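You operate a simulated robot arm through the tools that you are given. There is no shell and no other tool. Be economical: measure what you need, move in short steps, check, and stop when the job is done.

Carry out the task below with a simulated robot arm. There is one attempt and no reset: what you move stays moved.

Task
Put the blue cord spool from the desk top on top of the polishing pad and the white cord spool on top of the pink toy wooden cake. Take the cream castor and leave it on top of the grey castor. Do these in any order. Set down upright: cord spool.

Only the result counts: the job must be done as asked and must still hold three seconds after the hand-in. Knocking over, shifting, dropping, spilling or breaking anything else fails it.

Robot
A 7-joint arm with a two-finger parallel gripper, fixed in place. Base frame: the origin is at the foot of the arm, x ahead of it, y to its left, z up; the work surface is at about z = 0.79. Units: m, rad, N and s.
With the tool pointing down near the work surface it reaches from about 0.3 to 0.7 m from the base axis. Its first joint turns from -1.152 to 1.152 rad. Payload 1.57 kg.
The tool frame sits at the grasp point between the pads (the TCP): z along the fingers, y along the line on which they close. The tips reach 0.03 m beyond it. Largest opening 0.11 m; finger width 0.024, thickness 0.012; the body of the gripper, 0.048 by 0.112 m, starts 0.078 m behind the TCP.
Orientation is that of the tool frame in the base frame, as [roll, pitch, yaw] about the fixed x, y, z axes, in that order (R = Rz(yaw) Ry(pitch) Rx(roll)). With the fingers straight down and closing along the base's y, the tool's x points along the base's -x, its y along +y and its z along -z.

Tools
- The arm moves only by the tool apply_moves. Its argument "rows" is a list of rows, each an object of numbers (a shift or turn left out is 0, a gripper value left out holds the last): "dx", "dy", "dz": the shift along the base's x, y, z in cm; "rx", "ry", "rz": the turn, a rotation vector about the base's x, y, z in rad; "jaw": the opening, from 0 (shut) to 1 (fully open). In form: [{"dx": .., "dy": .., "dz": .., "rx": .., "ry": .., "rz": .., "jaw": ..}, ...]. A call has 1 to 8 rows; each row shifts and turns the commanded pose from where the row before left it. Rows are played at 5 a second. More than 0.05 m and 0.15 rad between two rows, or a gripper value outside its range, and nothing of the call is played. Where a pose cannot be reached the arm comes as near as it can. A force on the tool above 40 N (or 10 N above the force at the start of the call, whichever is more), or a blocked arm, ends the call early, and 0.2 s more pass. Each finger travels about 0.108 m/s and halts on what it meets, pressing with about 35 N; the grip force reading is that of the motor and also rises with nothing between the fingers. The clock runs only during rows and for 0.2 s after the last one: add rows that do not move to give the fingers time. The reply holds the time, the measured pose of the TCP, the force on the tool along the base axes, the opening and the grip force, in the units named above and with some noise, with the torque about the TCP (base axes, N m) and any sound that the robot's microphone picked up, and new pictures: "pictures" is both (left out), scene, wrist or none.
- Cameras (640 x 400 px; columns grow to the right, rows downward): "scene" is fixed at [0.1749, -0.415, 1.3868]; the picture's right is [0.58, -0.82, 0.00], its down [-0.59, -0.42, -0.69] and it looks along [0.57, 0.40, -0.72] (base axes); focal length 304 px, centre (320, 200). "wrist" rides on the gripper at [0.07, 0.016, -0.141] in the tool frame; the picture's right is [-0.23, 0.97, 0.00], its down [-0.86, -0.20, -0.48] and it looks along [-0.47, -0.11, 0.88] (tool axes); focal length 222 px, centre (320, 200). There is no depth. A picture from a camera that has moved, and an enlarged one, comes with that camera's place and axes in the base frame and with its lens.
- inspect(camera, box): a new picture of the part [left, top, right, bottom] of that camera's present view, enlarged. No time passes.
- job_done(): hands the job in; it is judged then, once.

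Go step by step. Nothing tells you positions but the pictures and the camera data: compare them with the known pose of the tool, close in by small moves and look again before you grip or let go. The budget is 120 turns and 200 pictures, counting those below and the enlarged ones. Unless the task says otherwise, let go and move clear before handing in, and close with one line.

The tools are called after ">>>" as a command line: name --argument value ..., lists and objects as JSON in quotes. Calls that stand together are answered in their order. apply_moves: Moves the arm, as the interface text tells. Its arguments: {"type":"object","properties":{"rows":{"type":"array"},"pictures":{"type":"string","enum":["both","scene","wrist","none"]}},"required":["rows"]} The other tools are called the same way: inspect (camera, box) takes an enlarged picture of a part of a camera's view; job_done () hands the job in.

At the start:

```text
clock: 0.0
tcp_pos: [0.3336, 0.026, 1.1369]
orientation: [-3.141, 0.0, 3.141]
contact_force: [0.2, -0.3, 0.0]
wrist_torque: [-0.02, -0.01, 0.04]
opening: 0.1098
grasp_force: 0.0
```

scene: 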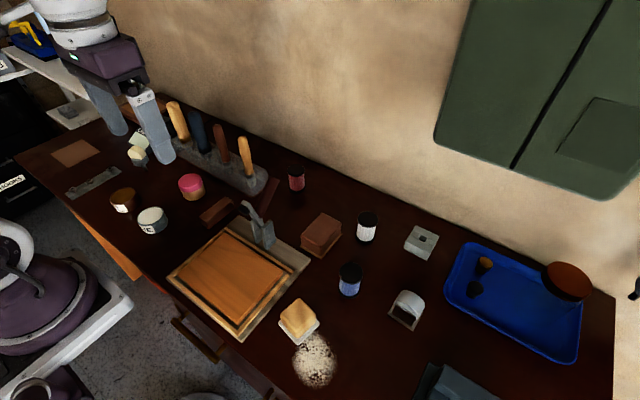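
wrist: 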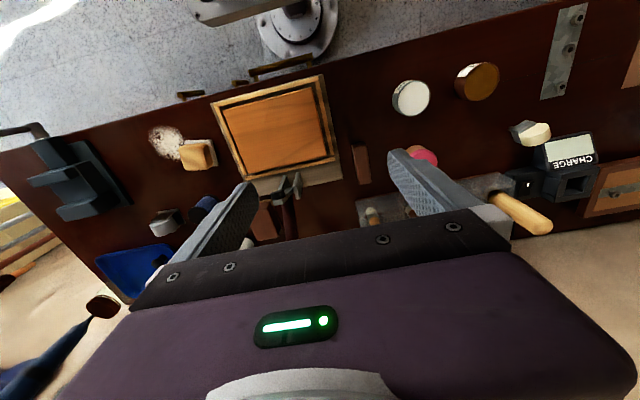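

I see a bench with many small items; I'll enlarge the scene to identify the spools, castors, pad and cake.

>>> inspect --camera "scene" --box '[40, 90, 280, 240]'

>>> inspect --camera "scene" --box '[260, 150, 460, 275]'

>>> inspect --camera "scene" --box '[270, 230, 590, 400]'

```text
2.67 times, centred on (160, 165) of scene
camera zoom: at [0.1749, -0.415, 1.3868], right [0.58, -0.82, 0.0], down [-0.59, -0.42, -0.69], along [0.57, 0.4, -0.72], focal length 811 px, centre (747, 293)
```

zoom: 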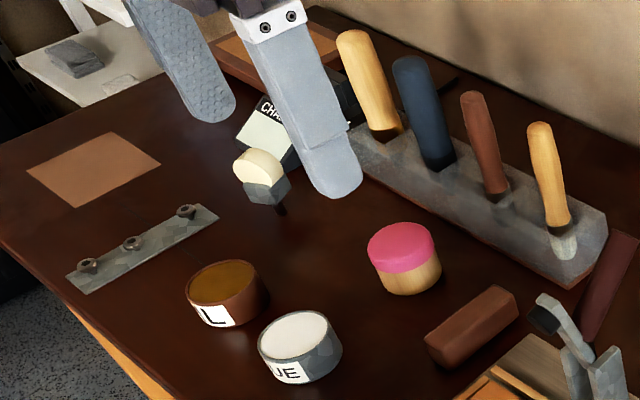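

```text
3.20 times, centred on (360, 212) of scene
camera zoom: at [0.1749, -0.415, 1.3868], right [0.58, -0.82, 0.0], down [-0.59, -0.42, -0.69], along [0.57, 0.4, -0.72], focal length 974 px, centre (192, 160)
```

zoom: 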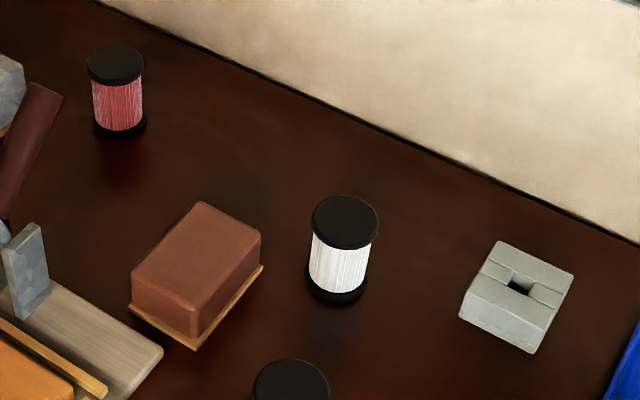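

```text
2.00 times, centred on (430, 315) of scene
camera zoom: at [0.1749, -0.415, 1.3868], right [0.58, -0.82, 0.0], down [-0.59, -0.42, -0.69], along [0.57, 0.4, -0.72], focal length 608 px, centre (100, -30)
```

zoom: 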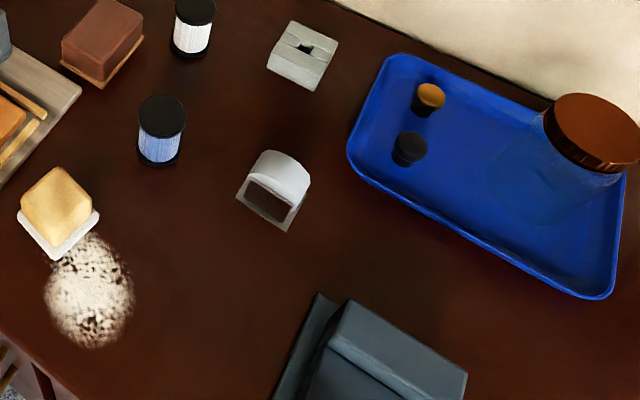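

The identities of the pad and castors are unclear, so I'll look closer.

>>> inspect --camera "scene" --box '[375, 270, 439, 340]'

>>> inspect --camera "scene" --box '[100, 110, 180, 240]'

>>> inspect --camera "scene" --box '[265, 285, 345, 345]'

>>> inspect --camera "scene" --box '[440, 240, 600, 340]'

>>> inspect --camera "wrist" --box '[340, 40, 640, 230]'

>>> inspect --camera "wrist" --box '[20, 90, 320, 300]'

```text
5.71 times, centred on (407, 305) of scene
camera zoom: at [0.1749, -0.415, 1.3868], right [0.58, -0.82, 0.0], down [-0.59, -0.42, -0.69], along [0.57, 0.4, -0.72], focal length 1739 px, centre (-177, -400)
```

zoom: 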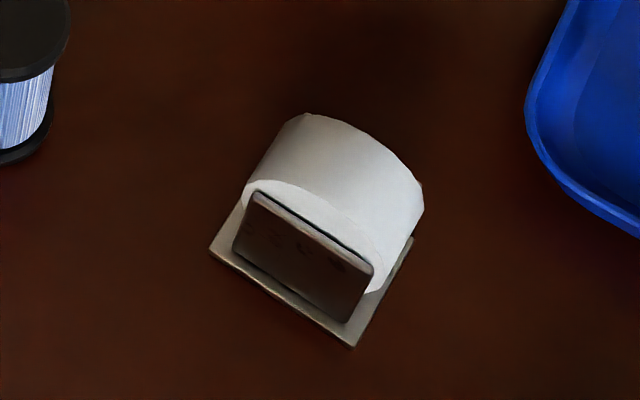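

```text
3.08 times, centred on (140, 175) of scene
camera zoom: at [0.1749, -0.415, 1.3868], right [0.58, -0.82, 0.0], down [-0.59, -0.42, -0.69], along [0.57, 0.4, -0.72], focal length 936 px, centre (874, 277)
```

zoom: 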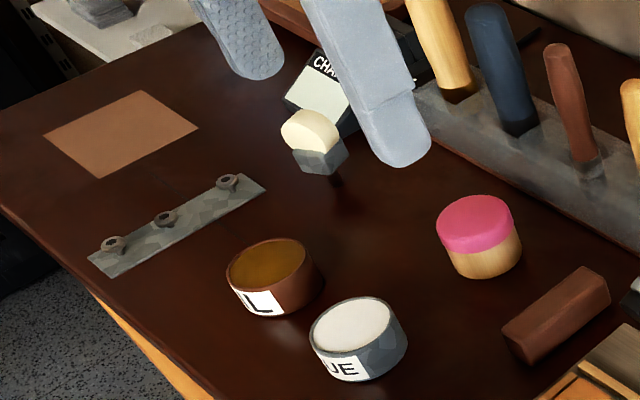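

```text
6.67 times, centred on (305, 315) of scene
camera zoom: at [0.1749, -0.415, 1.3868], right [0.58, -0.82, 0.0], down [-0.59, -0.42, -0.69], along [0.57, 0.4, -0.72], focal length 2028 px, centre (420, -567)
```

zoom: 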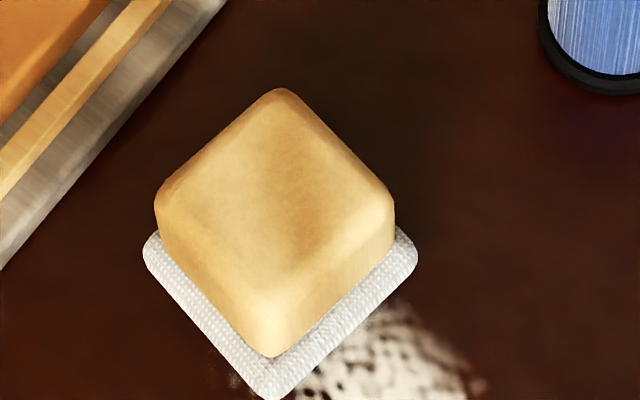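

```text
4.00 times, centred on (520, 290) of scene
camera zoom: at [0.1749, -0.415, 1.3868], right [0.58, -0.82, 0.0], down [-0.59, -0.42, -0.69], along [0.57, 0.4, -0.72], focal length 1217 px, centre (-480, -160)
```

zoom: 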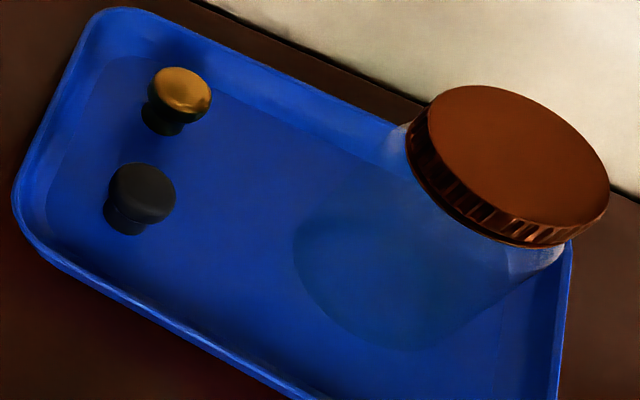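

```text
2.11 times, centred on (490, 135) of wrist
camera zoom: at [0.2625, 0.0415, 1.2773], right [0.23, 0.97, 0.0], down [0.86, -0.2, 0.48], along [0.47, -0.11, -0.88], focal length 468 px, centre (-38, 337)
```

zoom: 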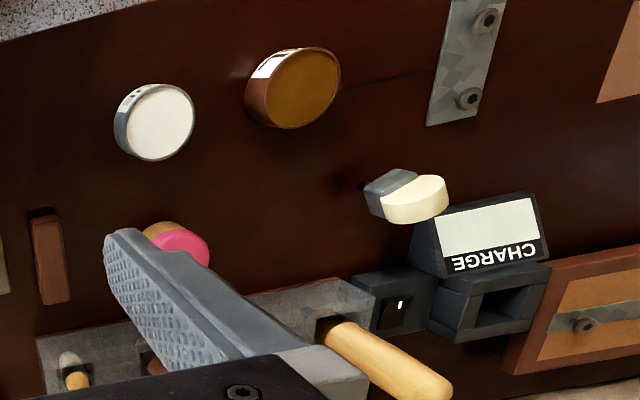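

```text
1.90 times, centred on (170, 195) of wrist
camera zoom: at [0.2625, 0.0415, 1.2773], right [0.23, 0.97, 0.0], down [0.86, -0.2, 0.48], along [0.47, -0.11, -0.88], focal length 423 px, centre (606, 210)
```

zoom: 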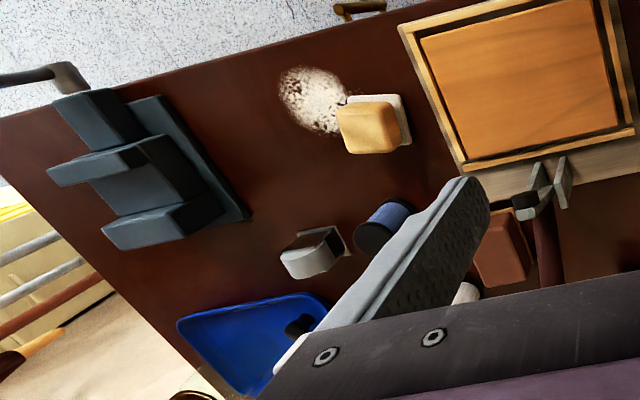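

Likely: cake at about (0.46, 0.21), cream castor (0.46, 0.46), blue spool (0.46, -0.29), white spool (0.60, -0.25), grey castor (0.48, -0.41), yellow block (0.35, -0.25). I'll move the wrist camera over the right side to identify those better.

>>> apply_moves --rows '[{"dy": -4.5, "dz": -1}, {"dy": -4.5, "dz": -1}, {"dy": -4.5, "dz": -1}, {"dy": -4.5, "dz": -1}, {"dy": -4.5, "dz": -1}, {"dy": -4.5, "dz": -1}, {"dy": -4.5, "dz": -1}, {}]' --pictures "both"

```text
clock: 1.8
tcp_pos: [0.3342, -0.2899, 1.0641]
orientation: [-3.141, -0.002, -3.141]
contact_force: [-0.2, -0.4, -0.1]
wrist_torque: [0.04, 0.01, -0.01]
opening: 0.11
grasp_force: 0.1
camera wrist: at [0.2648, -0.2757, 1.2058], right [0.23, 0.97, 0.0], down [0.86, -0.2, 0.48], along [0.47, -0.11, -0.88], focal length 222 px, centre (320, 200)
```

scene: 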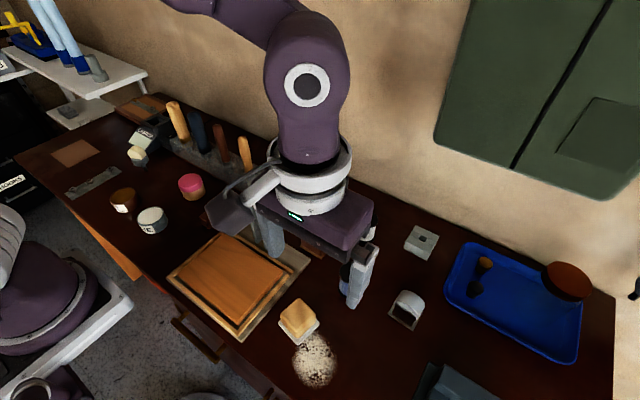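
wrist: 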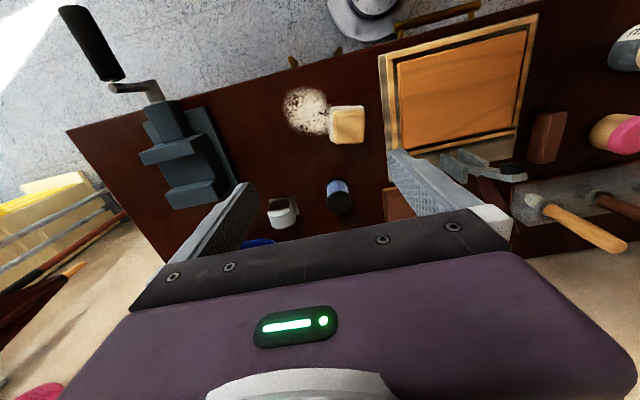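

Zooming on the block, spool, grey castor and the cream castor (now unobstructed).

>>> inspect --camera "wrist" --box '[250, 90, 400, 240]'

>>> inspect --camera "scene" --box '[110, 120, 170, 180]'

```text
2.67 times, centred on (325, 165) of wrist
camera zoom: at [0.2648, -0.2757, 1.2058], right [0.23, 0.97, 0.0], down [0.86, -0.2, 0.48], along [0.47, -0.11, -0.88], focal length 592 px, centre (307, 293)
```

zoom: 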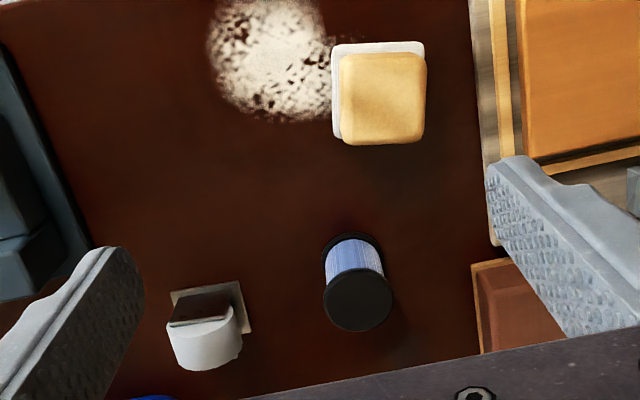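

```text
6.67 times, centred on (140, 150) of scene
camera zoom: at [0.1749, -0.415, 1.3868], right [0.58, -0.82, 0.0], down [-0.59, -0.42, -0.69], along [0.57, 0.4, -0.72], focal length 2028 px, centre (1520, 533)
```

zoom: 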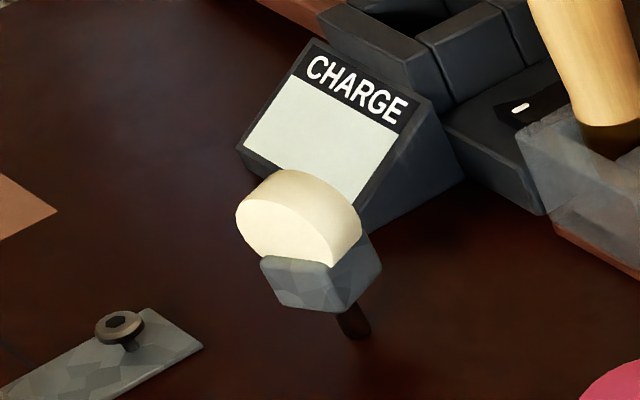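

The left item is a castor with a cream wheel, grey fork and dark stem, apparently lying down. I need a closer view of the grey one, so I'll move above and behind it.

>>> apply_moves --rows '[{"dx": 1.0, "dy": -4, "dz": -3}, {"dx": 1.0, "dy": -4, "dz": -3}, {"dx": 1.0, "dy": -3, "dz": -3}, {}]' --pictures "wrist"

>>> inspect --camera "wrist" --box '[240, 90, 400, 250]'

```text
refused: row 1 steps farther than a row can; nothing moved
```

```text
2.50 times, centred on (320, 170) of wrist
camera zoom: at [0.2648, -0.2757, 1.2058], right [0.23, 0.97, 0.0], down [0.86, -0.2, 0.48], along [0.47, -0.11, -0.88], focal length 555 px, centre (320, 275)
```

zoom: 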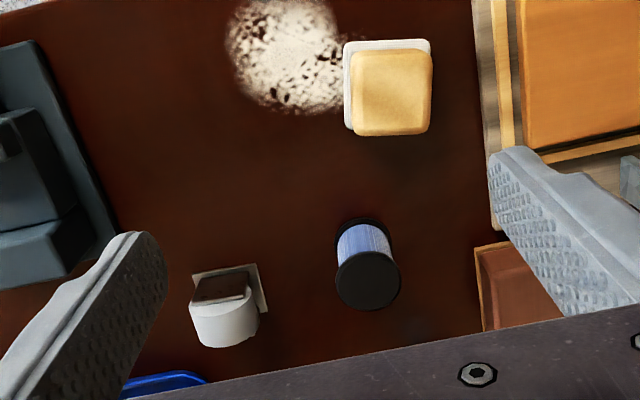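

The step was slightly too long; I'll repeat with shorter ones.

>>> apply_moves --rows '[{"dx": 1.0, "dy": -3, "dz": -3}, {"dx": 1.0, "dy": -3, "dz": -3}, {"dx": 1.0, "dy": -3, "dz": -3}, {"dy": -2, "dz": -1}, {}]' --pictures "wrist"

>>> inspect --camera "wrist" --box '[240, 90, 400, 250]'

```text
clock: 3.0
tcp_pos: [0.365, -0.3996, 0.9657]
orientation: [-3.141, 0.002, -3.14]
contact_force: [0.4, -0.2, 0.1]
wrist_torque: [-0.01, 0.0, 0.01]
opening: 0.1097
grasp_force: 0.0
camera wrist: at [0.2948, -0.3839, 1.1059], right [0.23, 0.97, 0.0], down [0.86, -0.2, 0.48], along [0.47, -0.11, -0.88], focal length 222 px, centre (320, 200)
```

wrist: 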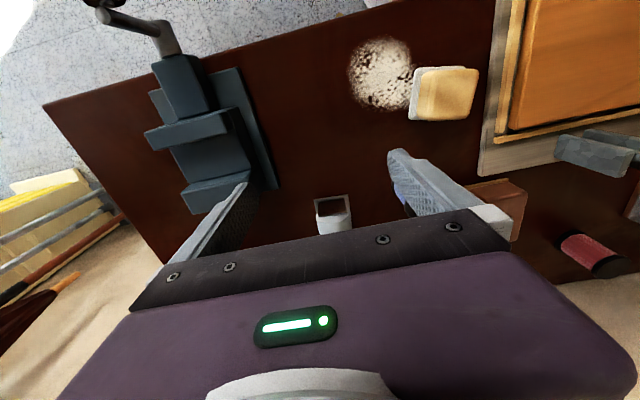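

```text
2.50 times, centred on (320, 170) of wrist
camera zoom: at [0.2948, -0.3839, 1.1059], right [0.23, 0.97, 0.0], down [0.86, -0.2, 0.48], along [0.47, -0.11, -0.88], focal length 555 px, centre (320, 275)
```

zoom: 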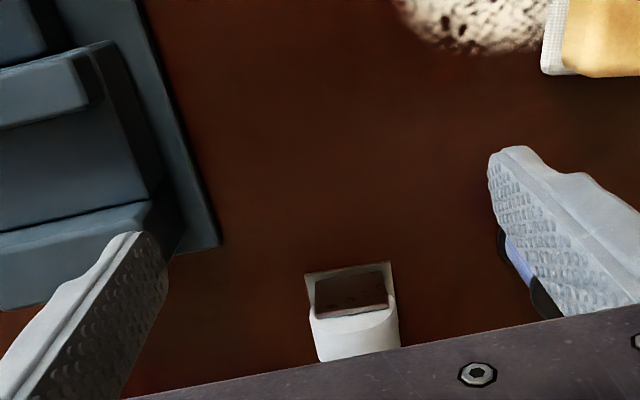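

I'll compare the grey dome item and the slotted grey block at higher zoom from the fixed camera.

>>> inspect --camera "scene" --box '[400, 220, 445, 262]'

>>> inspect --camera "scene" --box '[385, 285, 430, 335]'

>>> inspect --camera "scene" --box '[122, 135, 162, 175]'

```text
9.52 times, centred on (422, 241) of scene
camera zoom: at [0.1749, -0.415, 1.3868], right [0.58, -0.82, 0.0], down [-0.59, -0.42, -0.69], along [0.57, 0.4, -0.72], focal length 2898 px, centre (-656, -190)
```

zoom: 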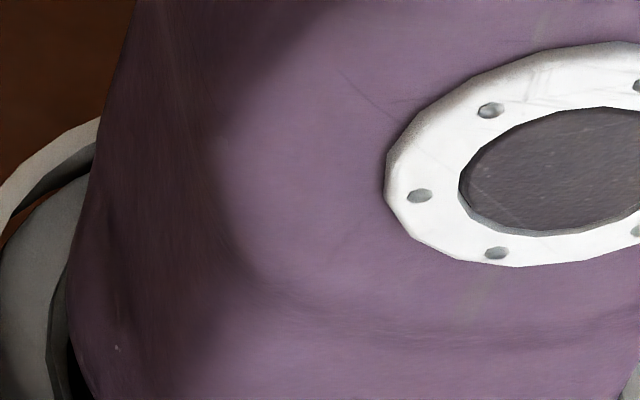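

```text
8.00 times, centred on (408, 310) of scene
camera zoom: at [0.1749, -0.415, 1.3868], right [0.58, -0.82, 0.0], down [-0.59, -0.42, -0.69], along [0.57, 0.4, -0.72], focal length 2434 px, centre (-380, -680)
```

zoom: 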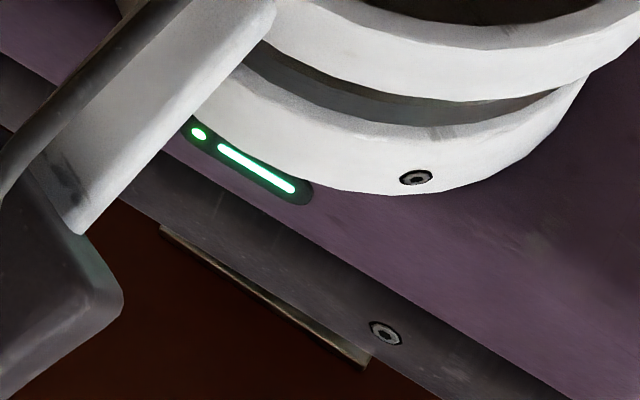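

```text
10.00 times, centred on (142, 155) of scene
camera zoom: at [0.1749, -0.415, 1.3868], right [0.58, -0.82, 0.0], down [-0.59, -0.42, -0.69], along [0.57, 0.4, -0.72], focal length 3043 px, centre (2100, 650)
```

zoom: 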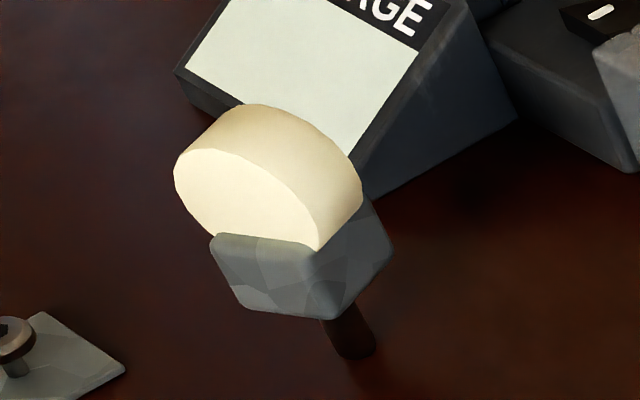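

The cream castor stands on its stem with the wheel up, and the grey one sits on its plate with the wheel up. I take the yellow block on the white cloth (top centre about (0.344, -0.247, 0.835)) as the polishing pad. Now I move above the blue spool.

>>> apply_moves --rows '[{"dx": 3.2, "dy": 3.7}, {"dx": 3.2, "dy": 3.7}, {"dx": 3.1, "dy": 3.8}, {}, {}]' --pictures "both"

>>> inspect --camera "wrist" --box '[220, 80, 420, 250]'

```text
clock: 4.2
tcp_pos: [0.4573, -0.2862, 0.9669]
orientation: [-3.141, 0.001, 3.141]
contact_force: [0.3, -0.7, 0.2]
wrist_torque: [-0.03, 0.0, 0.02]
opening: 0.1099
grasp_force: 0.1
camera wrist: at [0.387, -0.2714, 1.1065], right [0.23, 0.97, 0.0], down [0.85, -0.2, 0.48], along [0.47, -0.11, -0.88], focal length 222 px, centre (320, 200)
```

scene: 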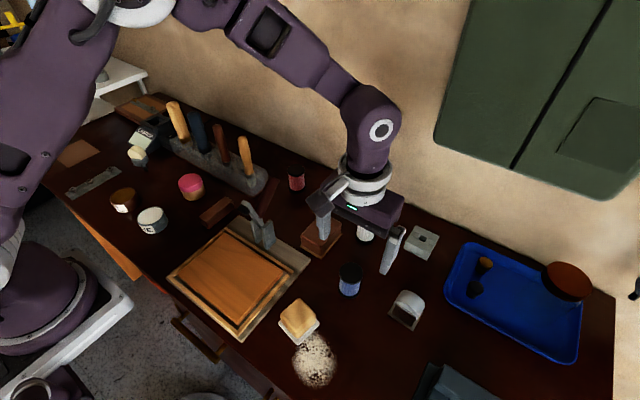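
wrist: 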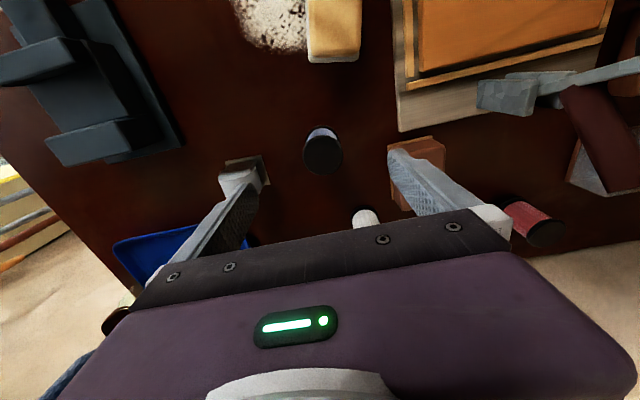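

```text
2.35 times, centred on (320, 165) of wrist
camera zoom: at [0.387, -0.2714, 1.1065], right [0.23, 0.97, 0.0], down [0.85, -0.2, 0.48], along [0.47, -0.11, -0.88], focal length 523 px, centre (320, 282)
```

zoom: 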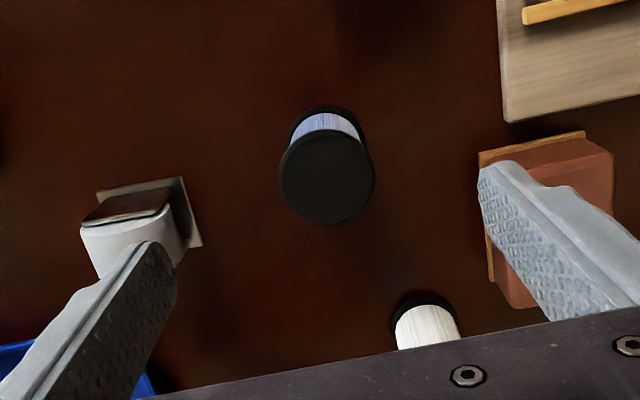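

The blue spool's axis is at about (0.460, -0.286), nearly under the TCP. I descend around it and close.

>>> apply_moves --rows '[{"dx": 0.3, "dz": -4.5}, {"dz": -4.5}, {"dz": -4.5}, {}, {}]' --pictures "both"

```text
clock: 5.4
tcp_pos: [0.46, -0.286, 0.8329]
orientation: [3.141, -0.001, 3.141]
contact_force: [-0.9, -0.2, -0.6]
wrist_torque: [0.0, -0.02, 0.0]
opening: 0.1098
grasp_force: 0.1
camera wrist: at [0.39, -0.2709, 0.9732], right [0.23, 0.97, 0.0], down [0.85, -0.2, 0.48], along [0.47, -0.11, -0.88], focal length 222 px, centre (320, 200)
```

scene: 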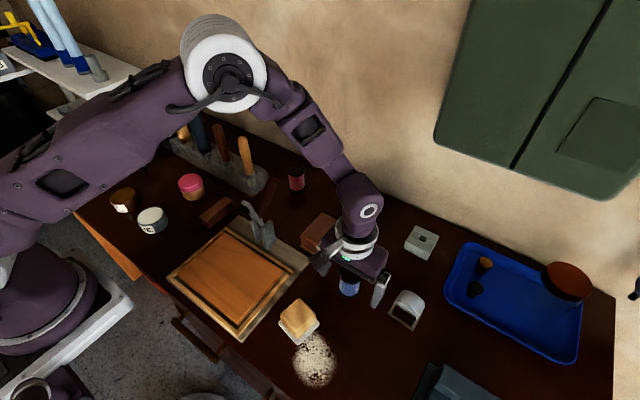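
wrist: 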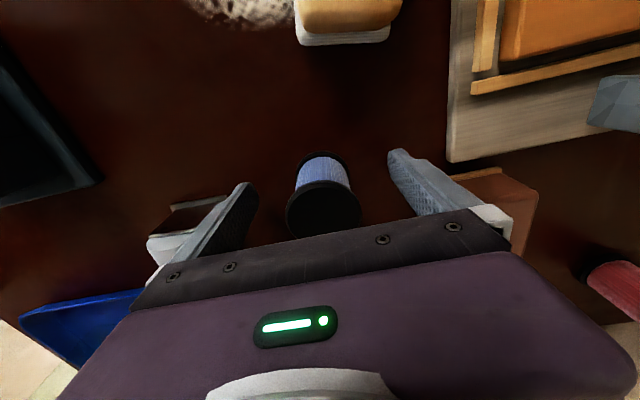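

Fingers straddle the spool. Closing.

>>> apply_moves --rows '[{"jaw": 0.45}, {"jaw": 0.2}, {"jaw": 0.2}, {"jaw": 0.2}]' --pictures "wrist"

```text
clock: 6.4
tcp_pos: [0.4611, -0.287, 0.8327]
orientation: [-3.141, 0.002, 3.142]
contact_force: [0.0, -0.3, -0.6]
wrist_torque: [0.01, 0.01, 0.01]
opening: 0.0462
grasp_force: 35.0
camera wrist: at [0.3899, -0.2709, 0.9734], right [0.23, 0.97, 0.0], down [0.86, -0.2, 0.48], along [0.47, -0.11, -0.88], focal length 222 px, centre (320, 200)
```

wrist: 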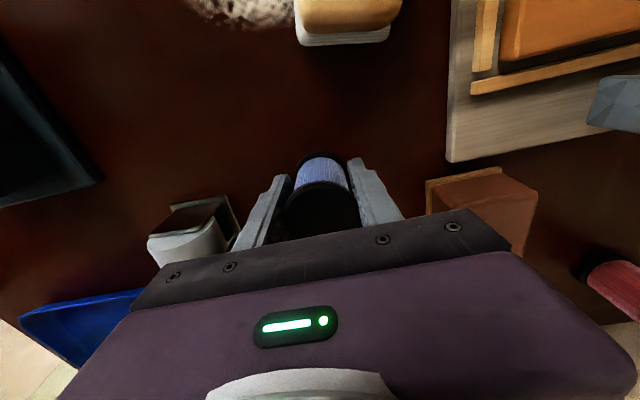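

Gripped at 46 mm. Lift and carry toward the pad.

>>> apply_moves --rows '[{"dz": 3}, {"dz": 4}, {"dz": 4}, {"dx": -3.9, "dy": 1.3}, {"dx": -3.9, "dy": 1.3}, {"dx": -3.9, "dy": 1.3}, {}, {}]' --pictures "both"

>>> inspect --camera "scene" --box '[250, 230, 400, 360]'

>>> inspect --camera "wrist" --box '[240, 80, 420, 250]'

```text
clock: 8.2
tcp_pos: [0.3424, -0.2487, 0.9431]
orientation: [3.141, 0.0, -3.141]
contact_force: [-1.0, -1.0, -0.5]
wrist_torque: [0.0, 0.01, -0.02]
opening: 0.0457
grasp_force: 35.1
camera wrist: at [0.2727, -0.2334, 1.0829], right [0.23, 0.97, 0.0], down [0.86, -0.2, 0.48], along [0.47, -0.11, -0.88], focal length 222 px, centre (320, 200)
```

scene: 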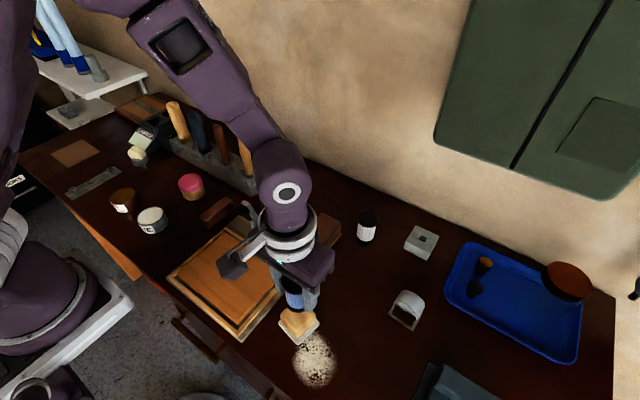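
wrist: 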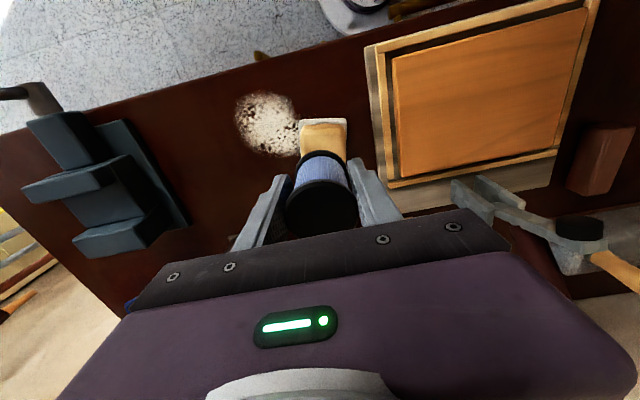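

```text
3.08 times, centred on (325, 295) of scene
camera zoom: at [0.1749, -0.415, 1.3868], right [0.58, -0.82, 0.0], down [-0.59, -0.42, -0.69], along [0.57, 0.4, -0.72], focal length 936 px, centre (305, -92)
```

zoom: 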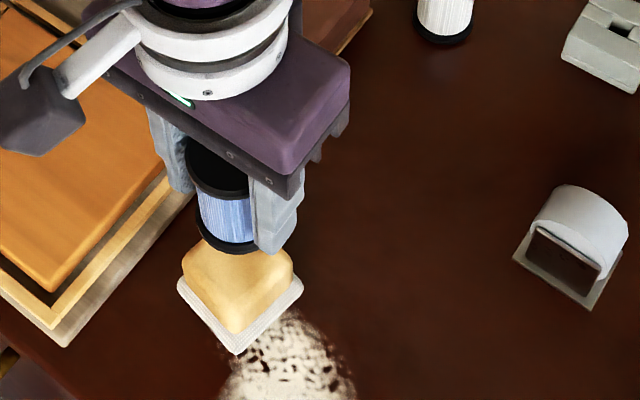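

```text
2.35 times, centred on (330, 165) of wrist
camera zoom: at [0.2727, -0.2334, 1.0829], right [0.23, 0.97, 0.0], down [0.86, -0.2, 0.48], along [0.47, -0.11, -0.88], focal length 523 px, centre (296, 282)
```

zoom: 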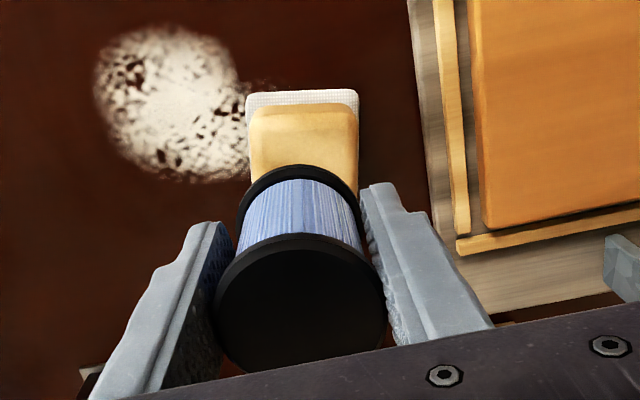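

Pad centre is confirmed at about (0.346, -0.247). I shift slightly and descend to just above it.

>>> apply_moves --rows '[{"dx": 0.2, "dy": 0.2, "dz": -2}, {"dz": -2}, {"dz": -1}, {}]' --pictures "both"

>>> inspect --camera "scene" --box '[250, 250, 350, 350]'

```text
clock: 9.2
tcp_pos: [0.3449, -0.2464, 0.892]
orientation: [3.141, 0.0, 3.141]
contact_force: [-0.9, 0.2, -0.3]
wrist_torque: [-0.02, -0.04, 0.0]
opening: 0.0461
grasp_force: 34.5
camera wrist: at [0.2744, -0.2311, 1.0318], right [0.23, 0.97, 0.0], down [0.86, -0.2, 0.48], along [0.47, -0.11, -0.88], focal length 222 px, centre (320, 200)
```

scene: 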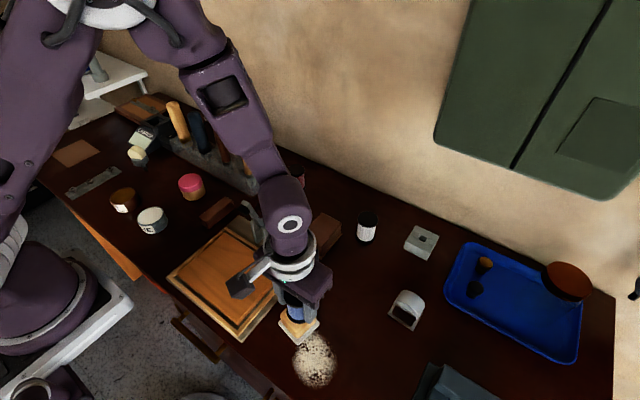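
wrist: 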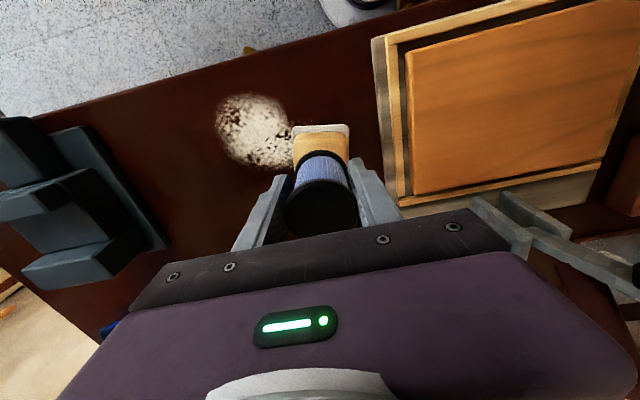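

```text
4.00 times, centred on (300, 300) of scene
camera zoom: at [0.1749, -0.415, 1.3868], right [0.58, -0.82, 0.0], down [-0.59, -0.42, -0.69], along [0.57, 0.4, -0.72], focal length 1217 px, centre (400, -200)
```

zoom: 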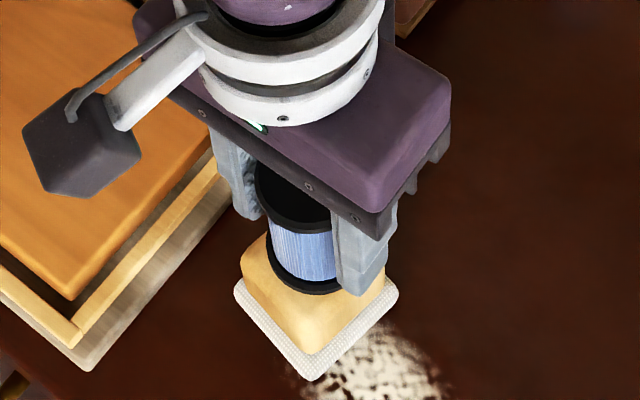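

Nearly there; I lower in small steps watching the force.

>>> apply_moves --rows '[{"dz": -0.4}, {"dz": -0.4}, {}]' --pictures "none"

>>> apply_moves --rows '[{"dz": -0.2}, {"dz": -0.2}, {}]' --pictures "scene"

>>> inspect --camera "scene" --box '[260, 270, 340, 350]'

```text
clock: 10.0
tcp_pos: [0.3466, -0.2462, 0.8842]
orientation: [-3.139, 0.002, -3.141]
contact_force: [-0.1, 1.3, 27.0]
wrist_torque: [0.12, -0.1, -0.17]
opening: 0.046
grasp_force: 35.0
```

```text
clock: 10.8
tcp_pos: [0.3457, -0.2461, 0.8807]
orientation: [-3.139, 0.001, 3.141]
contact_force: [1.3, -6.5, 26.6]
wrist_torque: [-0.19, -0.17, -0.02]
opening: 0.0459
grasp_force: 34.8
```

scene: 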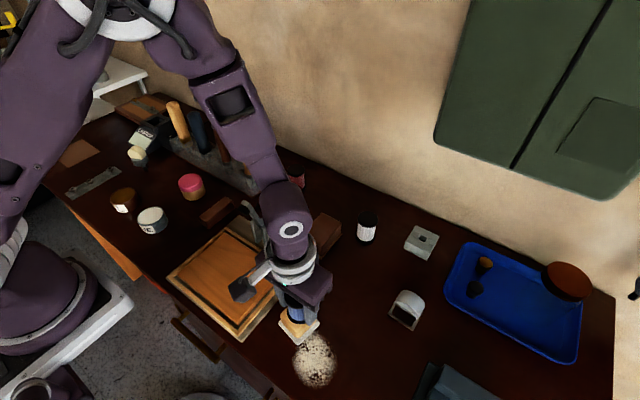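

```text
5.00 times, centred on (300, 310) of scene
camera zoom: at [0.1746, -0.4149, 1.3868], right [0.58, -0.82, 0.0], down [-0.59, -0.42, -0.69], along [0.57, 0.4, -0.72], focal length 1521 px, centre (420, -350)
```

zoom: 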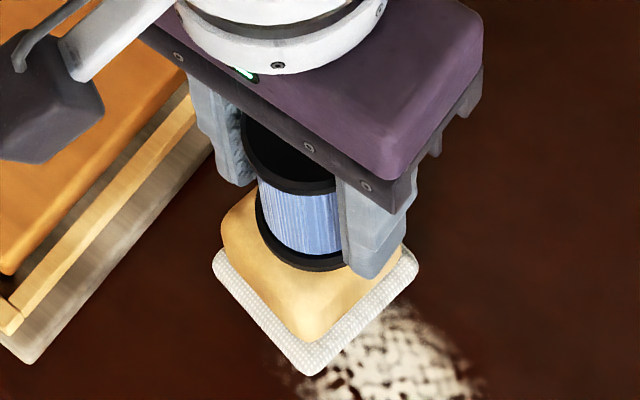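

Contact made with some pressure; I ease up slightly before letting go.

>>> apply_moves --rows '[{"dz": 0.2}, {}, {}]' --pictures "none"

```text
clock: 11.6
tcp_pos: [0.3463, -0.2449, 0.8818]
orientation: [3.141, 0.0, -3.141]
contact_force: [1.2, 0.1, -0.3]
wrist_torque: [0.05, 0.03, -0.02]
opening: 0.0456
grasp_force: 34.5
```

Force is near zero. Release.

>>> apply_moves --rows '[{"jaw": 0.5}, {"jaw": 0.7}, {}, {}]' --pictures "both"

>>> inspect --camera "scene" --box '[260, 270, 340, 350]'

```text
clock: 12.6
tcp_pos: [0.3462, -0.2454, 0.8825]
orientation: [3.141, 0.0, -3.14]
contact_force: [0.2, 0.4, 0.2]
wrist_torque: [0.03, -0.03, 0.02]
opening: 0.0771
grasp_force: 0.0
camera wrist: at [0.2756, -0.2306, 1.023], right [0.23, 0.97, 0.0], down [0.86, -0.2, 0.48], along [0.47, -0.11, -0.88], focal length 222 px, centre (320, 200)
```

scene: 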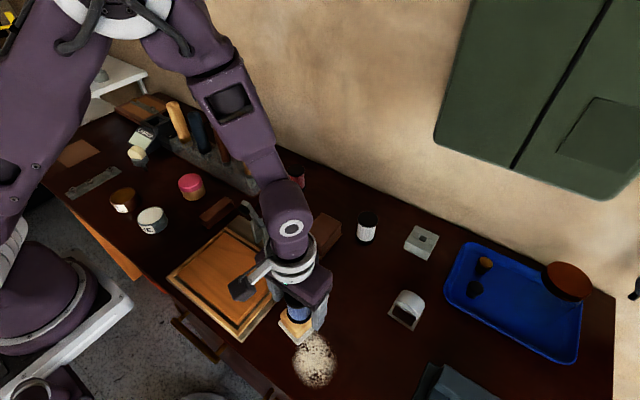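
wrist: 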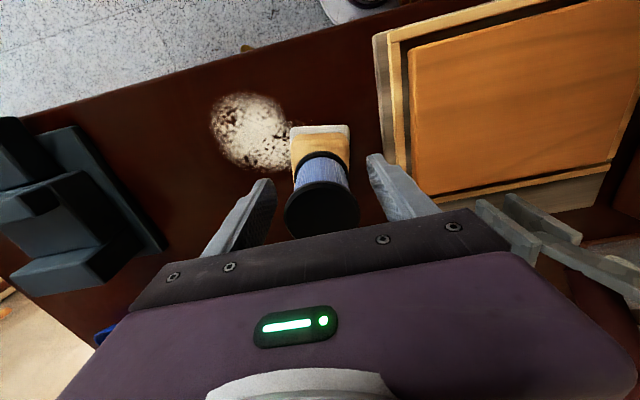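

```text
5.00 times, centred on (300, 310) of scene
camera zoom: at [0.1749, -0.415, 1.3868], right [0.58, -0.82, 0.0], down [-0.59, -0.42, -0.69], along [0.57, 0.4, -0.72], focal length 1521 px, centre (420, -350)
```

zoom: 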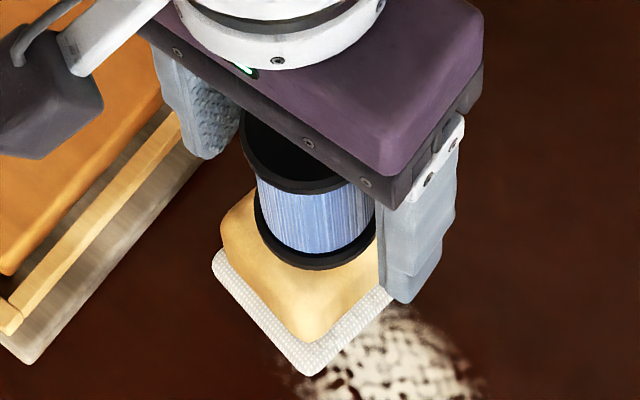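

The blue spool stands on the pad. I rise clear, then look at the white spool.

>>> apply_moves --rows '[{"dz": 4}, {"dz": 4}, {"dz": 3, "dx": 0}, {"dx": 4.5, "jaw": 1}, {"dx": 4.5}, {"dx": 4.5}, {"dx": 4.5}, {"dx": 3}]' --pictures "both"

>>> inspect --camera "wrist" --box '[220, 80, 420, 250]'

>>> inspect --camera "scene" --box '[250, 250, 350, 350]'

```text
clock: 14.4
tcp_pos: [0.555, -0.2447, 0.9908]
orientation: [-3.14, -0.001, -3.141]
contact_force: [-0.1, -0.3, -0.3]
wrist_torque: [0.0, 0.01, 0.0]
opening: 0.11
grasp_force: 0.1
camera wrist: at [0.4848, -0.2309, 1.1321], right [0.23, 0.97, 0.0], down [0.86, -0.2, 0.48], along [0.47, -0.11, -0.88], focal length 222 px, centre (320, 200)
```

scene: 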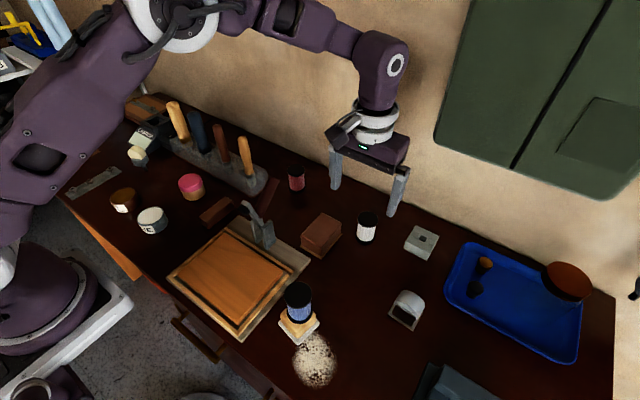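
wrist: 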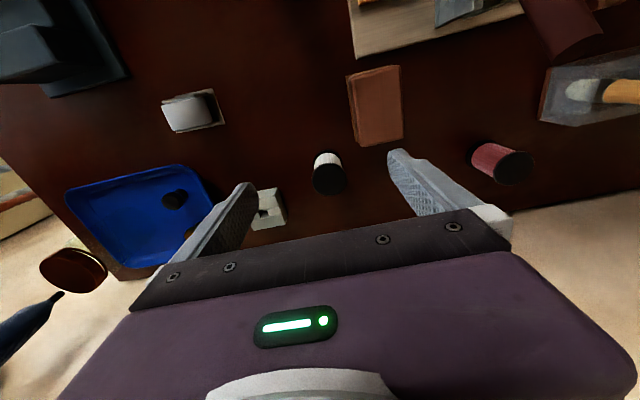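

```text
2.35 times, centred on (320, 165) of wrist
camera zoom: at [0.4848, -0.2309, 1.1321], right [0.23, 0.97, 0.0], down [0.86, -0.2, 0.48], along [0.47, -0.11, -0.88], focal length 523 px, centre (320, 282)
```

zoom: 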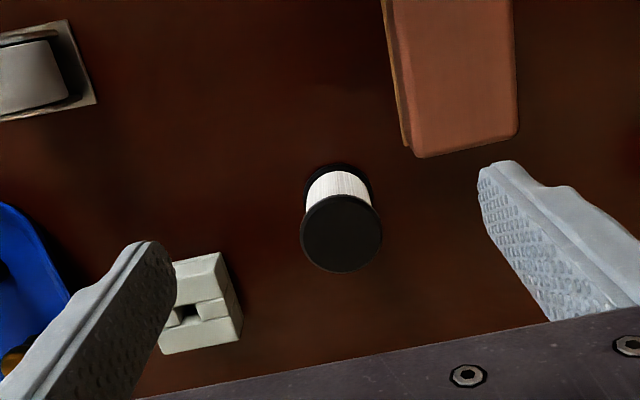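

```text
4.00 times, centred on (300, 300) of scene
camera zoom: at [0.1749, -0.415, 1.3868], right [0.58, -0.82, 0.0], down [-0.59, -0.42, -0.69], along [0.57, 0.4, -0.72], focal length 1217 px, centre (400, -200)
```

zoom: 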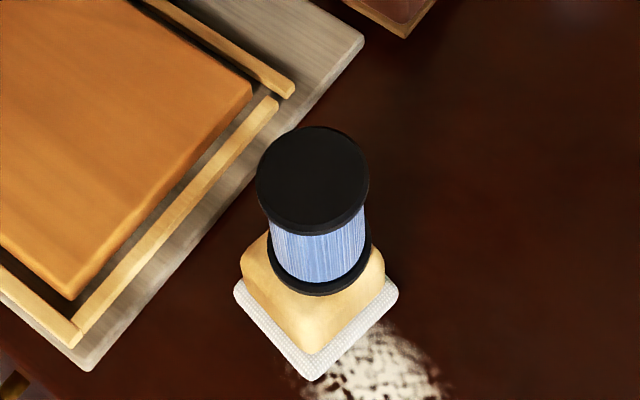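

White spool at about (0.605, -0.247). I narrow the jaws a little for clearance from the slotted block and descend around it.

>>> apply_moves --rows '[{"dx": 4.8, "dy": -0.2, "jaw": 0.75}, {"dz": -4.5}, {"dz": -4.5}, {"dz": -4.5}, {"dz": -2.3}, {}]' --pictures "both"

>>> inspect --camera "wrist" --box '[220, 80, 420, 250]'

```text
clock: 15.8
tcp_pos: [0.6049, -0.247, 0.8337]
orientation: [3.141, 0.0, -3.141]
contact_force: [-0.1, 0.0, 0.1]
wrist_torque: [0.01, -0.02, 0.01]
opening: 0.0827
grasp_force: 0.2
camera wrist: at [0.5336, -0.2324, 0.9744], right [0.23, 0.97, 0.0], down [0.86, -0.2, 0.48], along [0.47, -0.11, -0.88], focal length 222 px, centre (320, 200)
```

scene: 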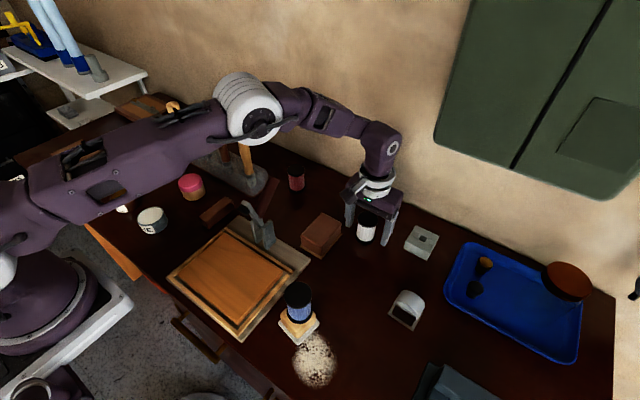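
wrist: 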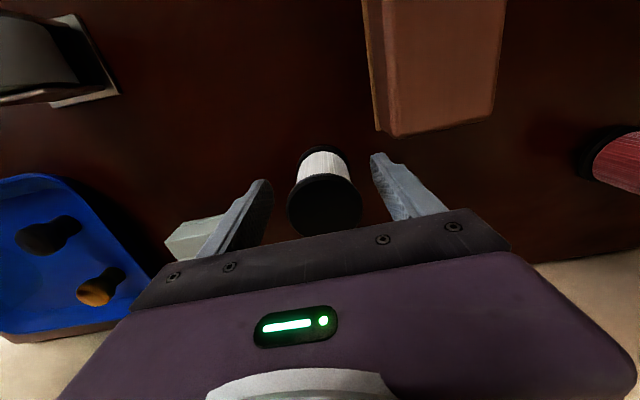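

```text
2.35 times, centred on (320, 165) of wrist
camera zoom: at [0.5336, -0.2324, 0.9744], right [0.23, 0.97, 0.0], down [0.86, -0.2, 0.48], along [0.47, -0.11, -0.88], focal length 523 px, centre (320, 282)
```

zoom: 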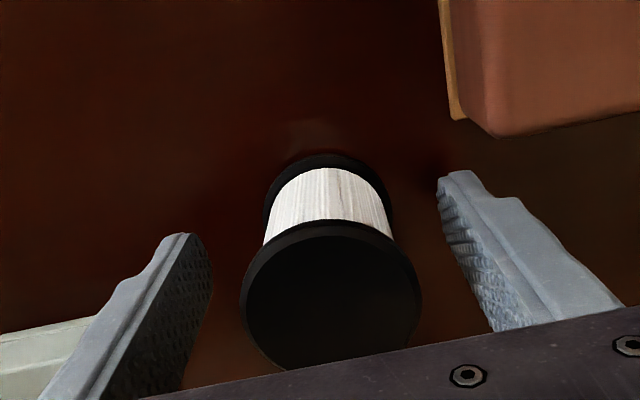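

Spool centred between the fingers. Close and lift.

>>> apply_moves --rows '[{"jaw": 0.45}, {"jaw": 0.2}, {}, {}, {"dz": 2}, {"dz": 4}, {"dz": 5}, {"dz": 4}]' --pictures "wrist"

```text
clock: 17.6
tcp_pos: [0.6036, -0.247, 0.9855]
orientation: [3.141, -0.001, -3.141]
contact_force: [0.3, -0.1, 0.0]
wrist_torque: [-0.03, -0.03, 0.03]
opening: 0.0465
grasp_force: 35.0
camera wrist: at [0.5331, -0.2326, 1.1262], right [0.23, 0.97, 0.0], down [0.86, -0.2, 0.48], along [0.47, -0.11, -0.88], focal length 222 px, centre (320, 200)
```

wrist: 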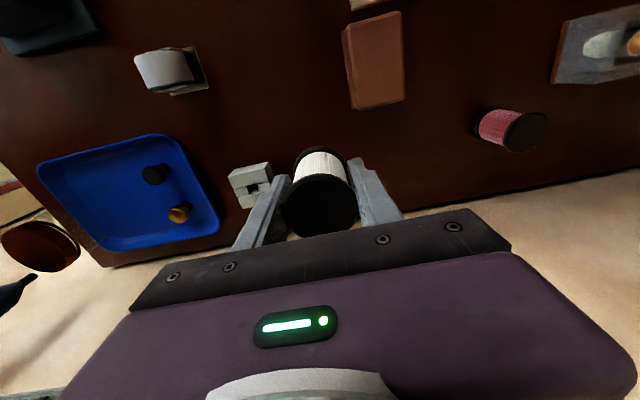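

White spool held. I'll raise further and move back then across to an observing point short of the cake, clear of the tool handles.

>>> apply_moves --rows '[{"dx": -3, "dz": 3}, {"dx": -3, "dz": 3}, {"dx": -3.5, "dy": 3}, {"dx": -3.5, "dy": 3}, {"dx": -3.5, "dy": 3}, {"dx": -3.5, "dy": 3}, {"dy": 4.8}, {"dy": 4.8}]' --pictures "none"

>>> apply_moves --rows '[{"dy": 4.8}, {"dy": 4.8}, {"dy": 4.8}, {"dy": 4.8}, {"dy": 4.8}, {}]' --pictures "both"

>>> inspect --camera "wrist" --box '[220, 60, 520, 250]'

```text
clock: 19.4
tcp_pos: [0.404, -0.0311, 1.0445]
orientation: [-3.141, -0.001, 3.141]
contact_force: [-0.3, -0.1, -1.5]
wrist_torque: [-0.01, -0.07, 0.0]
opening: 0.0466
grasp_force: 35.2
```

```text
clock: 20.8
tcp_pos: [0.4046, 0.2092, 1.0447]
orientation: [-3.141, 0.0, -3.142]
contact_force: [0.3, 0.3, 0.2]
wrist_torque: [-0.01, -0.04, -0.03]
opening: 0.0462
grasp_force: 35.0
camera wrist: at [0.3336, 0.2247, 1.185], right [0.23, 0.97, 0.0], down [0.86, -0.2, 0.48], along [0.47, -0.11, -0.88], focal length 222 px, centre (320, 200)
```

scene: 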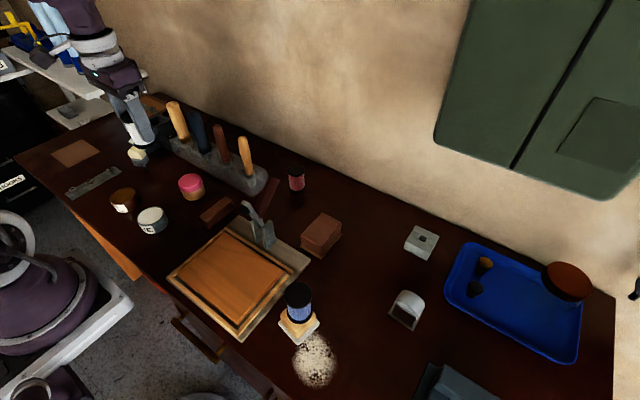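
wrist: 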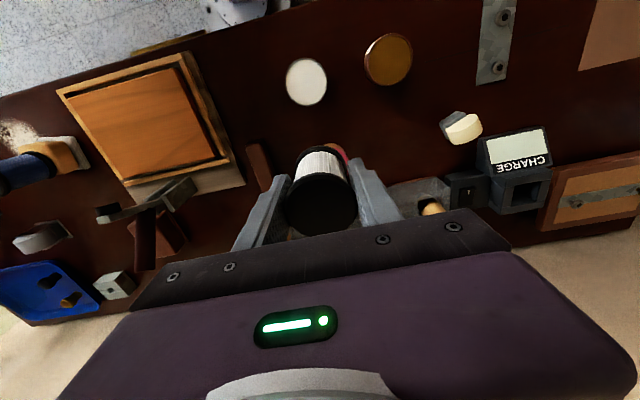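

```text
2.11 times, centred on (370, 155) of wrist
camera zoom: at [0.3336, 0.2247, 1.185], right [0.23, 0.97, 0.0], down [0.86, -0.2, 0.48], along [0.47, -0.11, -0.88], focal length 468 px, centre (215, 295)
```

zoom: 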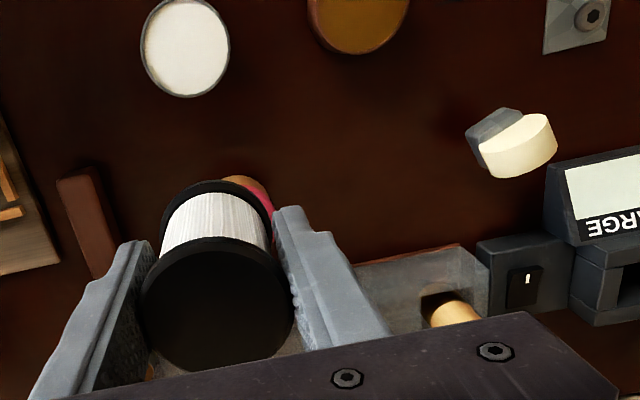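

The cake is partly hidden in the wrist view; I'll zoom the scene view for its exact position and check the handles.

>>> inspect --camera "scene" --box '[165, 160, 215, 210]'

>>> inspect --camera "scene" --box '[100, 80, 280, 215]'

```text
8.00 times, centred on (190, 185) of scene
camera zoom: at [0.1749, -0.4149, 1.3868], right [0.58, -0.82, 0.0], down [-0.59, -0.42, -0.69], along [0.57, 0.4, -0.72], focal length 2434 px, centre (1360, 320)
```

zoom: 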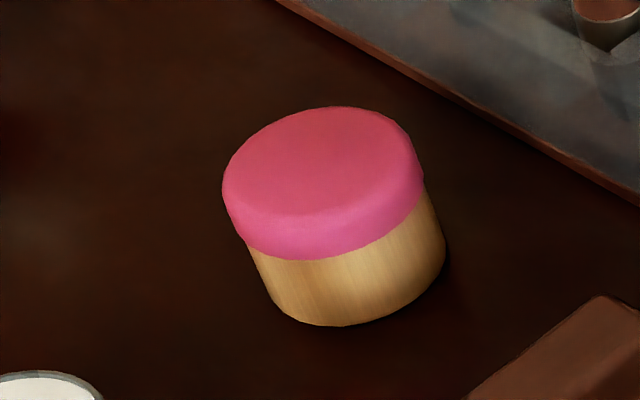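

```text
2.96 times, centred on (190, 148) of scene
camera zoom: at [0.1749, -0.4149, 1.3868], right [0.58, -0.82, 0.0], down [-0.59, -0.42, -0.69], along [0.57, 0.4, -0.72], focal length 902 px, centre (705, 356)
```

zoom: 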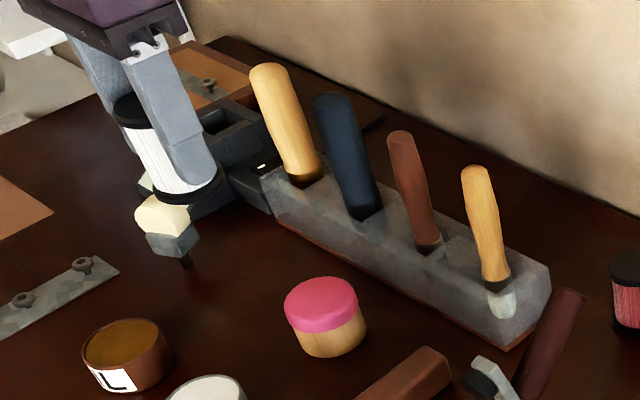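

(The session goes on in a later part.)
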